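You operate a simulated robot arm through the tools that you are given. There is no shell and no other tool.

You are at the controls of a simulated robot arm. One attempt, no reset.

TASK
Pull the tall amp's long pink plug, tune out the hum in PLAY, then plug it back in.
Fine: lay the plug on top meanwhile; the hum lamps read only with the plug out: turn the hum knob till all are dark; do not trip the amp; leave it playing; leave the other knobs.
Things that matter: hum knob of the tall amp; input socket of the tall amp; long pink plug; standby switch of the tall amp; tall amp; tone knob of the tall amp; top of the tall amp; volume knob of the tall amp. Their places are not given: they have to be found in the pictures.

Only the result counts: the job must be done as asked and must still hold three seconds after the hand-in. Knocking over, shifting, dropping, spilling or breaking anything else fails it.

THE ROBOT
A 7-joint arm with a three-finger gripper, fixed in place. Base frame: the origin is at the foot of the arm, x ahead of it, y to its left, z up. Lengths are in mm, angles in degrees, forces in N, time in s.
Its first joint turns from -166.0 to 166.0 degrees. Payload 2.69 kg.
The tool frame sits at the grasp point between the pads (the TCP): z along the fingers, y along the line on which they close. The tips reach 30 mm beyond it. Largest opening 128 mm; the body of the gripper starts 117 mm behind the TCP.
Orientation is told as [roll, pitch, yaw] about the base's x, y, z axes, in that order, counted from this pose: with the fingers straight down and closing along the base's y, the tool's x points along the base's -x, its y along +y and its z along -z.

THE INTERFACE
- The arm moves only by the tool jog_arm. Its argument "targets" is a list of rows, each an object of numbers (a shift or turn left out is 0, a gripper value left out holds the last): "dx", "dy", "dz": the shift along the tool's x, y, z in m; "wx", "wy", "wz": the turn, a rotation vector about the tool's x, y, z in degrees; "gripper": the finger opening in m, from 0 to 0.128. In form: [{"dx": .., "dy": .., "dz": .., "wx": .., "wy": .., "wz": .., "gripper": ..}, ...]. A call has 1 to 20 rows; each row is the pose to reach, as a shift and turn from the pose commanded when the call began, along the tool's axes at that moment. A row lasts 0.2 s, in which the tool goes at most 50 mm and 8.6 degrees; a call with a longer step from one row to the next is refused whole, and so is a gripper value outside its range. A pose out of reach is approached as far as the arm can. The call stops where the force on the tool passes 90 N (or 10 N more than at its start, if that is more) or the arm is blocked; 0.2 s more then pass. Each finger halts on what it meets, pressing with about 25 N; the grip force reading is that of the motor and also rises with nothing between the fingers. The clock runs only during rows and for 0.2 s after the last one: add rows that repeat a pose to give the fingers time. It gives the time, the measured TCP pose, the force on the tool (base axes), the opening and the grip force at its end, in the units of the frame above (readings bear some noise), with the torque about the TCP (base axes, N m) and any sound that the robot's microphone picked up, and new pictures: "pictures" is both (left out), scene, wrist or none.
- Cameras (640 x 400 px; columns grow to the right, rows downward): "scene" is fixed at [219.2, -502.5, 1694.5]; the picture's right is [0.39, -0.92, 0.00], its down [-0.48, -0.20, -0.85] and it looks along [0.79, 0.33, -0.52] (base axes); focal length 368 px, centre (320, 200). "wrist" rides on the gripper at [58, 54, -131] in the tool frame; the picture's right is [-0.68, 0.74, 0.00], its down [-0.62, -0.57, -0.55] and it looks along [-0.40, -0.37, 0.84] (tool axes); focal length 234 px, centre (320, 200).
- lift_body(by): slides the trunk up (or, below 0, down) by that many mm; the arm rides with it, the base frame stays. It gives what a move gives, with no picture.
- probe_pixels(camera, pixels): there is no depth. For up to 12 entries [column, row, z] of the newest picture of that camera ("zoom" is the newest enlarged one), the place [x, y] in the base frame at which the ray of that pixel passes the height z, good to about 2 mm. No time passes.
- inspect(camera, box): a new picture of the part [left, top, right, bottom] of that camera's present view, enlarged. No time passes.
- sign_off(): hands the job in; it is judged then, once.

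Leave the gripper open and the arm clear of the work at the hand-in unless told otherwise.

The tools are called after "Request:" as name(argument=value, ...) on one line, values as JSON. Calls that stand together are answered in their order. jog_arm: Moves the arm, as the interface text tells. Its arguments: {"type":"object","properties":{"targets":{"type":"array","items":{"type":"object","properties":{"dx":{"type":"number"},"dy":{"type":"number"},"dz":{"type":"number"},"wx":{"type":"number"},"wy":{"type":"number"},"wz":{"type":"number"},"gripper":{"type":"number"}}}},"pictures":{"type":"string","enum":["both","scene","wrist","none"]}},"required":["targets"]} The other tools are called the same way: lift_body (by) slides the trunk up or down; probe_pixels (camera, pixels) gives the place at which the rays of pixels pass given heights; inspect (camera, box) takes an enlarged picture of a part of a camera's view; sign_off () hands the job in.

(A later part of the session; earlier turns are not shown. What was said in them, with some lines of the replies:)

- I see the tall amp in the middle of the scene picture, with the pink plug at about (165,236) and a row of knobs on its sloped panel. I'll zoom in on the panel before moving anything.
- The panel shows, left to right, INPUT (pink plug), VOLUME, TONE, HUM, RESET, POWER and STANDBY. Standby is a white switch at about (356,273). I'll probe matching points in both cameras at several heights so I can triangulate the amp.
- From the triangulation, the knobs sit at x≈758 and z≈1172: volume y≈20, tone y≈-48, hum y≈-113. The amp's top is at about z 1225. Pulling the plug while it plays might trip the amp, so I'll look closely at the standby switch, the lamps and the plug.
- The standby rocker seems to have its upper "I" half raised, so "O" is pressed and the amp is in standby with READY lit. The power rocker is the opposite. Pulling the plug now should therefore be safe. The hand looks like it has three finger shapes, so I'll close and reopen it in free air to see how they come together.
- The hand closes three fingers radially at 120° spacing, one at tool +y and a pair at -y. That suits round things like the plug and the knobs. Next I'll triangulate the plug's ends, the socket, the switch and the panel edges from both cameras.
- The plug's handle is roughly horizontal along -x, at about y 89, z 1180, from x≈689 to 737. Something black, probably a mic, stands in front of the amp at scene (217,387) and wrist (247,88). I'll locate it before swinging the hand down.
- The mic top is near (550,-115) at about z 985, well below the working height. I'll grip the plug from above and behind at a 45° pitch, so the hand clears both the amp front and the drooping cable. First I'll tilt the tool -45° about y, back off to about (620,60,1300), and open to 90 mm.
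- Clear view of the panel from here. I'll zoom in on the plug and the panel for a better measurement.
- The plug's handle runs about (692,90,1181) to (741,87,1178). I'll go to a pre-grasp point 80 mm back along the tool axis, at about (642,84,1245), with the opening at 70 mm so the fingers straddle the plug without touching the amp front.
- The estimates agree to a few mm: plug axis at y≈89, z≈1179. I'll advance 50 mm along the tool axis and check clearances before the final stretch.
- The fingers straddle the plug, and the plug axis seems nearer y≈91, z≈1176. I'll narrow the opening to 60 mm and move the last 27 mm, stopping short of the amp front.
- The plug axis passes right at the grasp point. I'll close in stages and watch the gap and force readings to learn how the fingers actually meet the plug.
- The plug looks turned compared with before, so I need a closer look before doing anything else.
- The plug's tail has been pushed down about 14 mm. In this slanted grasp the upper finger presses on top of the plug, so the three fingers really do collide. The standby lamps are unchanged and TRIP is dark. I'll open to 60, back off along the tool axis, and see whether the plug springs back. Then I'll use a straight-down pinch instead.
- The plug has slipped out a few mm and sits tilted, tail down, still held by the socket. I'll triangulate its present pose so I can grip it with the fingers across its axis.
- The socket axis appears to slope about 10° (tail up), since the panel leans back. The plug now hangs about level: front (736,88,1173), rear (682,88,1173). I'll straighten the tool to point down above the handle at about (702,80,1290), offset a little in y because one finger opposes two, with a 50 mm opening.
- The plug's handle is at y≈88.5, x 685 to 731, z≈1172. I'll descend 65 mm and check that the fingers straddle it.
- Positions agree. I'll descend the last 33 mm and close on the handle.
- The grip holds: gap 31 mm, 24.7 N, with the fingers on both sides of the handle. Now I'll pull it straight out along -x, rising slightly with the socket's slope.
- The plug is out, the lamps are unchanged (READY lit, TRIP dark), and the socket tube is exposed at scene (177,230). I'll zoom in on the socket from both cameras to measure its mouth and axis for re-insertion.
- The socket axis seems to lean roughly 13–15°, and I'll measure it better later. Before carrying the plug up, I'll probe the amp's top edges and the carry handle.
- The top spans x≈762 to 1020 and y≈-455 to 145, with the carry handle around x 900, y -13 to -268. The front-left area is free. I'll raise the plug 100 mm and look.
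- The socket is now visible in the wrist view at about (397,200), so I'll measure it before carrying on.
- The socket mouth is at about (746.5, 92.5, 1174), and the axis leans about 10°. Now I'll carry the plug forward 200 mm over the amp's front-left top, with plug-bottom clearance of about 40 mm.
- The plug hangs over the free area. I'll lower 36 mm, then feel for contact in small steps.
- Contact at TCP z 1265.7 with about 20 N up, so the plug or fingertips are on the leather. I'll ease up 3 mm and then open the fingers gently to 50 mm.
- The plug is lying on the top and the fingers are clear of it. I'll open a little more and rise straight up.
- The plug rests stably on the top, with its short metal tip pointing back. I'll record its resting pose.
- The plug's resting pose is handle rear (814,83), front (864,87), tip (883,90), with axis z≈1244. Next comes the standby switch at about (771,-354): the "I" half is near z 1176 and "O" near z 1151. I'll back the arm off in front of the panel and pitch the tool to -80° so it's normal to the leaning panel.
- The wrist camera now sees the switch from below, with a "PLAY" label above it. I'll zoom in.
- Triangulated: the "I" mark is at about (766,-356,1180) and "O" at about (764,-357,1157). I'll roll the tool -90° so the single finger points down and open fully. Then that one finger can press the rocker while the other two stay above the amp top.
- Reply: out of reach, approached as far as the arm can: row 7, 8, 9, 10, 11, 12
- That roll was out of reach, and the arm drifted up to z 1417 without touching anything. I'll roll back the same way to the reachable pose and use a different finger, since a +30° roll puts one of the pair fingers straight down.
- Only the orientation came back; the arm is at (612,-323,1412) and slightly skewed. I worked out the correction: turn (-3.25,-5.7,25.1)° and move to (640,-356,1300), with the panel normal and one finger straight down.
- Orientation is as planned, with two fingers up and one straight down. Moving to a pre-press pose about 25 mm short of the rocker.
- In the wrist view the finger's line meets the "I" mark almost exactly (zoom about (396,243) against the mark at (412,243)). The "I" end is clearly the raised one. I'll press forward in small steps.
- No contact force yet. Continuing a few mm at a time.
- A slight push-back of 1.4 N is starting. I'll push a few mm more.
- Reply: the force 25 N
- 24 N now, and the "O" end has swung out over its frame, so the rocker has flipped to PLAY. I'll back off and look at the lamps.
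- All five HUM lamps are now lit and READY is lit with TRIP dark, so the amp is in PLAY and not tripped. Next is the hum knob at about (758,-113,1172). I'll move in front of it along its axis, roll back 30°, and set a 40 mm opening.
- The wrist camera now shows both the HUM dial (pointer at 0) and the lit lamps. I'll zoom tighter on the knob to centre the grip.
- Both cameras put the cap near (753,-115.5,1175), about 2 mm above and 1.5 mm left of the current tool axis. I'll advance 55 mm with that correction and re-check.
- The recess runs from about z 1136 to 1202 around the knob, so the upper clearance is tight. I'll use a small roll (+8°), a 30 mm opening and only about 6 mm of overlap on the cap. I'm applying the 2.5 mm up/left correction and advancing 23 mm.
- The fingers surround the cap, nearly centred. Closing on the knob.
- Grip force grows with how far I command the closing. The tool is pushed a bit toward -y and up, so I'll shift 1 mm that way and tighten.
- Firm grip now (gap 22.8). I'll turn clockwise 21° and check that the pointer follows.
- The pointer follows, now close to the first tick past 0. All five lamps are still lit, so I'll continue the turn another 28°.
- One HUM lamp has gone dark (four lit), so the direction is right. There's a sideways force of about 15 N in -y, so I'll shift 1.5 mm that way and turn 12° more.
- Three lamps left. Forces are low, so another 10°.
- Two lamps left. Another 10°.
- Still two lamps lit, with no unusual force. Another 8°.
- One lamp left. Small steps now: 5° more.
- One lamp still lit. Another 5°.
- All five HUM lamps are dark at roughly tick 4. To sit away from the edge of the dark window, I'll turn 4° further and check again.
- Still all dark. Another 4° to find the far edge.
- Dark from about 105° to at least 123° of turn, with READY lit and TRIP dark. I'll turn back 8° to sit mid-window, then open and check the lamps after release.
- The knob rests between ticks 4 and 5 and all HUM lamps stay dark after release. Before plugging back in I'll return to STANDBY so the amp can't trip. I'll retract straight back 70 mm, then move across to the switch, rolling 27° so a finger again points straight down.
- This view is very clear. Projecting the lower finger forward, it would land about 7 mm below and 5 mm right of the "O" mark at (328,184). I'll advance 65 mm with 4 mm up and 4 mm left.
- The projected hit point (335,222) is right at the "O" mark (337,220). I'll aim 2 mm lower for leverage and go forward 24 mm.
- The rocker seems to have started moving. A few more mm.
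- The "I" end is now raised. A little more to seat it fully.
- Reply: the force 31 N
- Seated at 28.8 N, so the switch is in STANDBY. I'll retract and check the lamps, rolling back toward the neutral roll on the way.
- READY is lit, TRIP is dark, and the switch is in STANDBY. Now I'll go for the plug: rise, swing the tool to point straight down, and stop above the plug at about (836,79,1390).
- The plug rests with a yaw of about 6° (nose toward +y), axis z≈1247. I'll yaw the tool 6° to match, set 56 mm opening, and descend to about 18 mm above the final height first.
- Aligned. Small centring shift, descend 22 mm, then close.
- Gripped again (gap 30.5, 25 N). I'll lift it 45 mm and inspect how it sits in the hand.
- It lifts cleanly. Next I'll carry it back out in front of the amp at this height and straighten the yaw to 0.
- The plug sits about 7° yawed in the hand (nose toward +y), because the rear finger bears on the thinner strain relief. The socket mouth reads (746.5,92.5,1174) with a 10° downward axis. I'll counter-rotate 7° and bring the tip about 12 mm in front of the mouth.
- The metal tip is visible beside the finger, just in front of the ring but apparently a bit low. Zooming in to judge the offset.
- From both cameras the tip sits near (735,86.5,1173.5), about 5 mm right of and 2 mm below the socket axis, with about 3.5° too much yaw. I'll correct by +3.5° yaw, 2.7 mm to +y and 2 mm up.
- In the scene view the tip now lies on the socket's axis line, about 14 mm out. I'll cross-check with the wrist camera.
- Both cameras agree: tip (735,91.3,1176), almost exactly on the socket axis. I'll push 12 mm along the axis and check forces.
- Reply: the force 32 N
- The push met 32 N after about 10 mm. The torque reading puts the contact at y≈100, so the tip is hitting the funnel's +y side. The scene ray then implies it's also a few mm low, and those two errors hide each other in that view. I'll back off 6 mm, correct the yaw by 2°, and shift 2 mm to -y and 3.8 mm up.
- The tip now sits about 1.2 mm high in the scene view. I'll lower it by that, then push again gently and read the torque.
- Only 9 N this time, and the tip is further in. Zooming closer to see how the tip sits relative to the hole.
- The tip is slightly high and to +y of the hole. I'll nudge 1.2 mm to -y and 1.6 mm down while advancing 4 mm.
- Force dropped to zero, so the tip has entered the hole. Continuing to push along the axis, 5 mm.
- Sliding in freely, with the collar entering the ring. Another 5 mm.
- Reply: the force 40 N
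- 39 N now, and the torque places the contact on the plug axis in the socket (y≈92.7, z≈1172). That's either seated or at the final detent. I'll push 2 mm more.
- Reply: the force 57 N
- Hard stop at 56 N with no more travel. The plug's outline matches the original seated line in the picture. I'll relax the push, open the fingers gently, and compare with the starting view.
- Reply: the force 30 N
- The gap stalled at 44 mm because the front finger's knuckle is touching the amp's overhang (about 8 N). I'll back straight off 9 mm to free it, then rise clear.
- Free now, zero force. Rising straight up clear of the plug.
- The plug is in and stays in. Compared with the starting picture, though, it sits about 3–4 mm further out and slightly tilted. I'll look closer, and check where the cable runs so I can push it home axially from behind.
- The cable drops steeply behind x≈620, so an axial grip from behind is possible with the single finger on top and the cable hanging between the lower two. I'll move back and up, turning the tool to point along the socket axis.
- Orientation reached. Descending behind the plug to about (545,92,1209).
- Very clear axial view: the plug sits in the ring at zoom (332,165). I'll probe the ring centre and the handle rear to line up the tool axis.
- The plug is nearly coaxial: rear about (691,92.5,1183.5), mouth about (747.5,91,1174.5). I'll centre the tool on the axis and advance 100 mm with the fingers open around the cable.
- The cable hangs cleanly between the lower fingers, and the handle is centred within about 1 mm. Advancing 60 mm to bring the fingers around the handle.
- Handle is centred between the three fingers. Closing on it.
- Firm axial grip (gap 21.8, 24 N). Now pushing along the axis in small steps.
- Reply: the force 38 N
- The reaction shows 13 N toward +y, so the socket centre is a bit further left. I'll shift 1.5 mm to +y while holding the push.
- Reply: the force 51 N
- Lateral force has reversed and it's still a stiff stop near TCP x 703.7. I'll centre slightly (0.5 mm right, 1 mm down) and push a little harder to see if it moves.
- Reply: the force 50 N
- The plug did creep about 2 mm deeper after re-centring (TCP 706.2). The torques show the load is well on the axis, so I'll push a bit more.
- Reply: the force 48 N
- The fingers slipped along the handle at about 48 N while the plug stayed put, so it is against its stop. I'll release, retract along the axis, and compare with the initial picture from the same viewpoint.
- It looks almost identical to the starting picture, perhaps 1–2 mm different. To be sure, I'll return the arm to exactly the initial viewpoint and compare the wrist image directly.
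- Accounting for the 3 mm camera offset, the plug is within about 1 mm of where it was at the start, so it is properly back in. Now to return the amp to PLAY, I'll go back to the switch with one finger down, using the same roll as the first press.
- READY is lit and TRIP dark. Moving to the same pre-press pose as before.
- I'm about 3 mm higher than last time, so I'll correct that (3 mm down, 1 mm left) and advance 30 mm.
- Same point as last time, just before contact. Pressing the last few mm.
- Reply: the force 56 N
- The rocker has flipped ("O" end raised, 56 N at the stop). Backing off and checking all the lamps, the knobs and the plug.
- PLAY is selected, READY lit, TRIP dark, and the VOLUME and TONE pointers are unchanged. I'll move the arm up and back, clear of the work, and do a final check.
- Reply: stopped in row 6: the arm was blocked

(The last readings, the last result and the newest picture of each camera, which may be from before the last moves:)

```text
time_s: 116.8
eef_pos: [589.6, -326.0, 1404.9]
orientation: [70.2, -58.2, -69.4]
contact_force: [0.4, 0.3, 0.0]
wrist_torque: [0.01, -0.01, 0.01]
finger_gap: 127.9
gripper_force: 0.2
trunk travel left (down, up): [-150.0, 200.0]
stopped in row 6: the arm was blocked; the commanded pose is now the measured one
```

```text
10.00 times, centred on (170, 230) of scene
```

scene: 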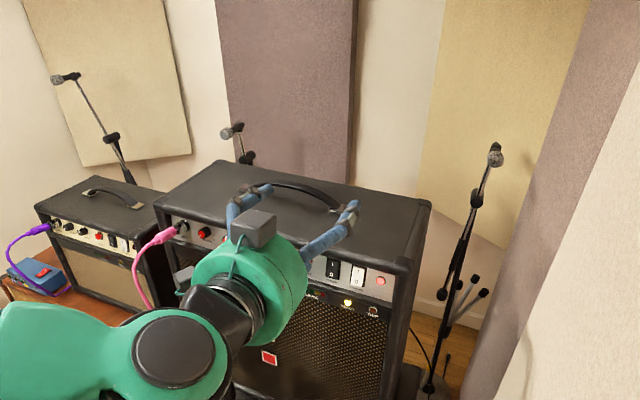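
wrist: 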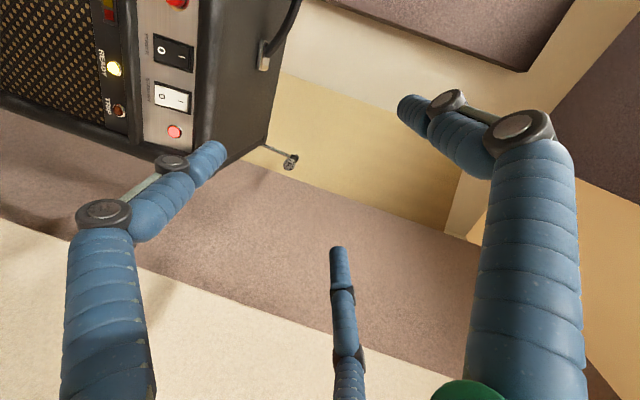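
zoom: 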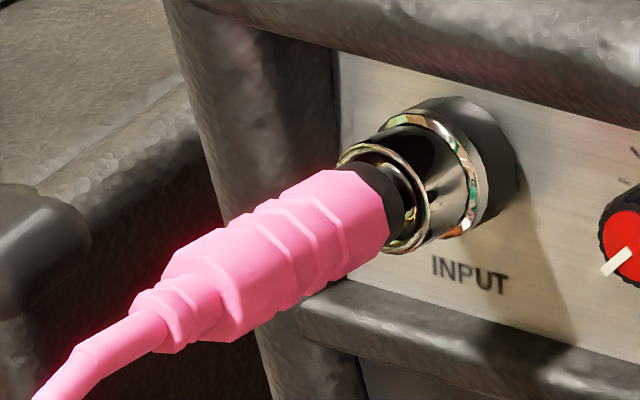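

The amp is in PLAY with READY lit, TRIP dark, and the plug unchanged. The arm simply ran into a joint limit there, with zero contact force. I'll bring it back to its roomy starting pose so it's well clear.

Request:
jog_arm(targets=[{"dx": 0.0126, "dy": 0.0266, "dz": 0.0061, "wx": 2.13, "wy": 6.99, "wz": -2.02}, {"dx": 0.0252, "dy": 0.0531, "dz": 0.0121, "wx": 4.25, "wy": 13.98, "wz": -4.04}, {"dx": 0.0378, "dy": 0.0797, "dz": 0.0182, "wx": 6.38, "wy": 20.96, "wz": -6.05}, {"dx": 0.0504, "dy": 0.1063, "dz": 0.0243, "wx": 8.51, "wy": 27.95, "wz": -8.07}, {"dx": 0.063, "dy": 0.1328, "dz": 0.0304, "wx": 10.63, "wy": 34.94, "wz": -10.09}, {"dx": 0.0757, "dy": 0.1594, "dz": 0.0364, "wx": 12.76, "wy": 41.93, "wz": -12.11}, {"dx": 0.0883, "dy": 0.1859, "dz": 0.0425, "wx": 14.88, "wy": 48.92, "wz": -14.13}, {"dx": 0.1009, "dy": 0.2125, "dz": 0.0486, "wx": 17.01, "wy": 55.91, "wz": -16.15}, {"dx": 0.1135, "dy": 0.2391, "dz": 0.0547, "wx": 19.14, "wy": 62.89, "wz": -18.16}, {"dx": 0.1261, "dy": 0.2656, "dz": 0.0607, "wx": 21.26, "wy": 69.88, "wz": -20.18}, {"dx": 0.1387, "dy": 0.2922, "dz": 0.0668, "wx": 23.39, "wy": 76.87, "wz": -22.2}, {"dx": 0.1387, "dy": 0.2922, "dz": 0.0668, "wx": 23.39, "wy": 76.87, "wz": -22.2}])

Request:
inspect(camera="scene", box=[140, 210, 300, 310])

Request:
inspect(camera="scene", box=[250, 240, 410, 340])

```text
time_s: 119.4
eef_pos: [637.4, 1.1, 1419.5]
orientation: [0.0, 0.1, -0.2]
contact_force: [0.5, 0.5, 0.3]
wrist_torque: [-0.08, 0.08, -0.03]
finger_gap: 127.8
gripper_force: 0.0
trunk travel left (down, up): [-150.0, 200.0]
```

scene: 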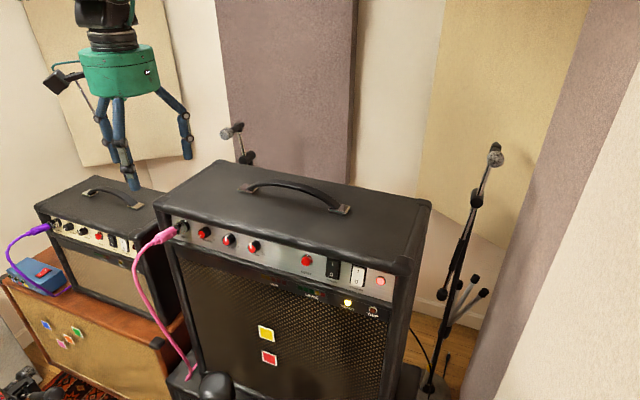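
wrist: 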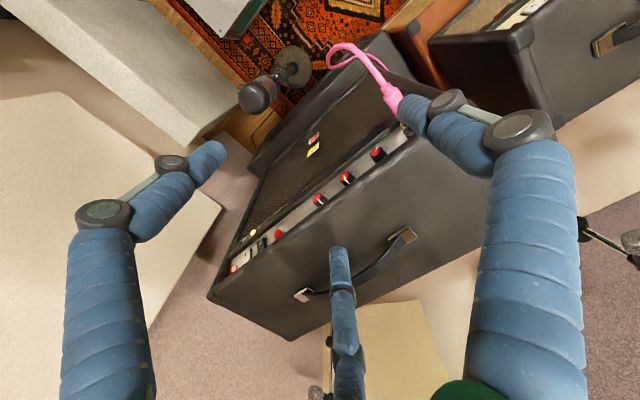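

```text
4.00 times, centred on (220, 260) of scene
```

zoom: 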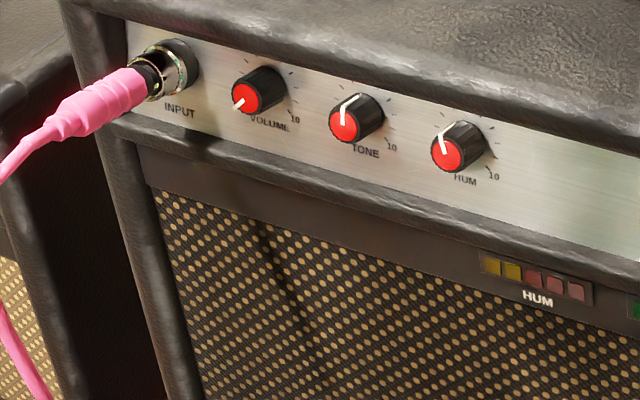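

```text
4.00 times, centred on (330, 290) of scene
```

zoom: 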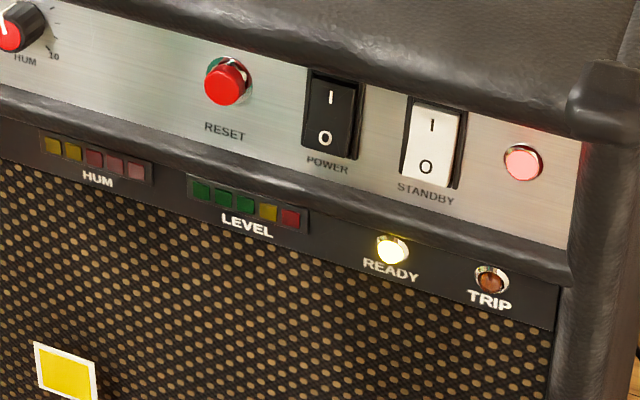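

Final state, checked in the pictures:
- **Plug:** it is back in the socket. The push forces show it bottomed on its axis.
- **HUM knob:** it sits between 4 and 5, where all five lamps stayed dark with the plug out in PLAY.
- **Other knobs:** VOLUME and TONE are untouched.
- **Amp:** the switch is on PLAY, READY is lit and TRIP is dark.
- **Arm:** the gripper is open and the arm is clear.

Handing in.

Request:
sign_off()

```text
The job is handed in.
```

I pulled the tall amp's pink plug, tuned the hum out in PLAY, plugged it back in, and left the amp playing. The job is handed in; the hand-in gave no verdict.

- **Plug:** It lay on top of the amp during the tuning and is now back in the input socket. It stopped against a firm, centred stop. In the pictures it sits within about 0–4 mm of where it started, so I judge it fully seated but could not measure that exactly.
- **Hum:** With the plug out and the amp in PLAY, all five hum lamps were lit with the knob at 0. They went dark around tick 4 and stayed dark to at least tick 4.5. I left the knob between 4 and 5, and the lamps stayed dark after I let go.
- **Trip:** The TRIP lamp was dark every time I checked. I kept the standby switch on STANDBY while pulling the plug and while putting it back, then returned it to PLAY.
- **Other knobs:** The volume and tone pointers are where they were.
- **Contact:** My first grip on the plug, at an angle, pulled it part-way out and tilted it before I regripped. During the re-plug a finger joint briefly touched the amp's front edge at about 8 N. Nothing moved that I could see.

At the hand-in the gripper was open and the arm was clear of the amp.
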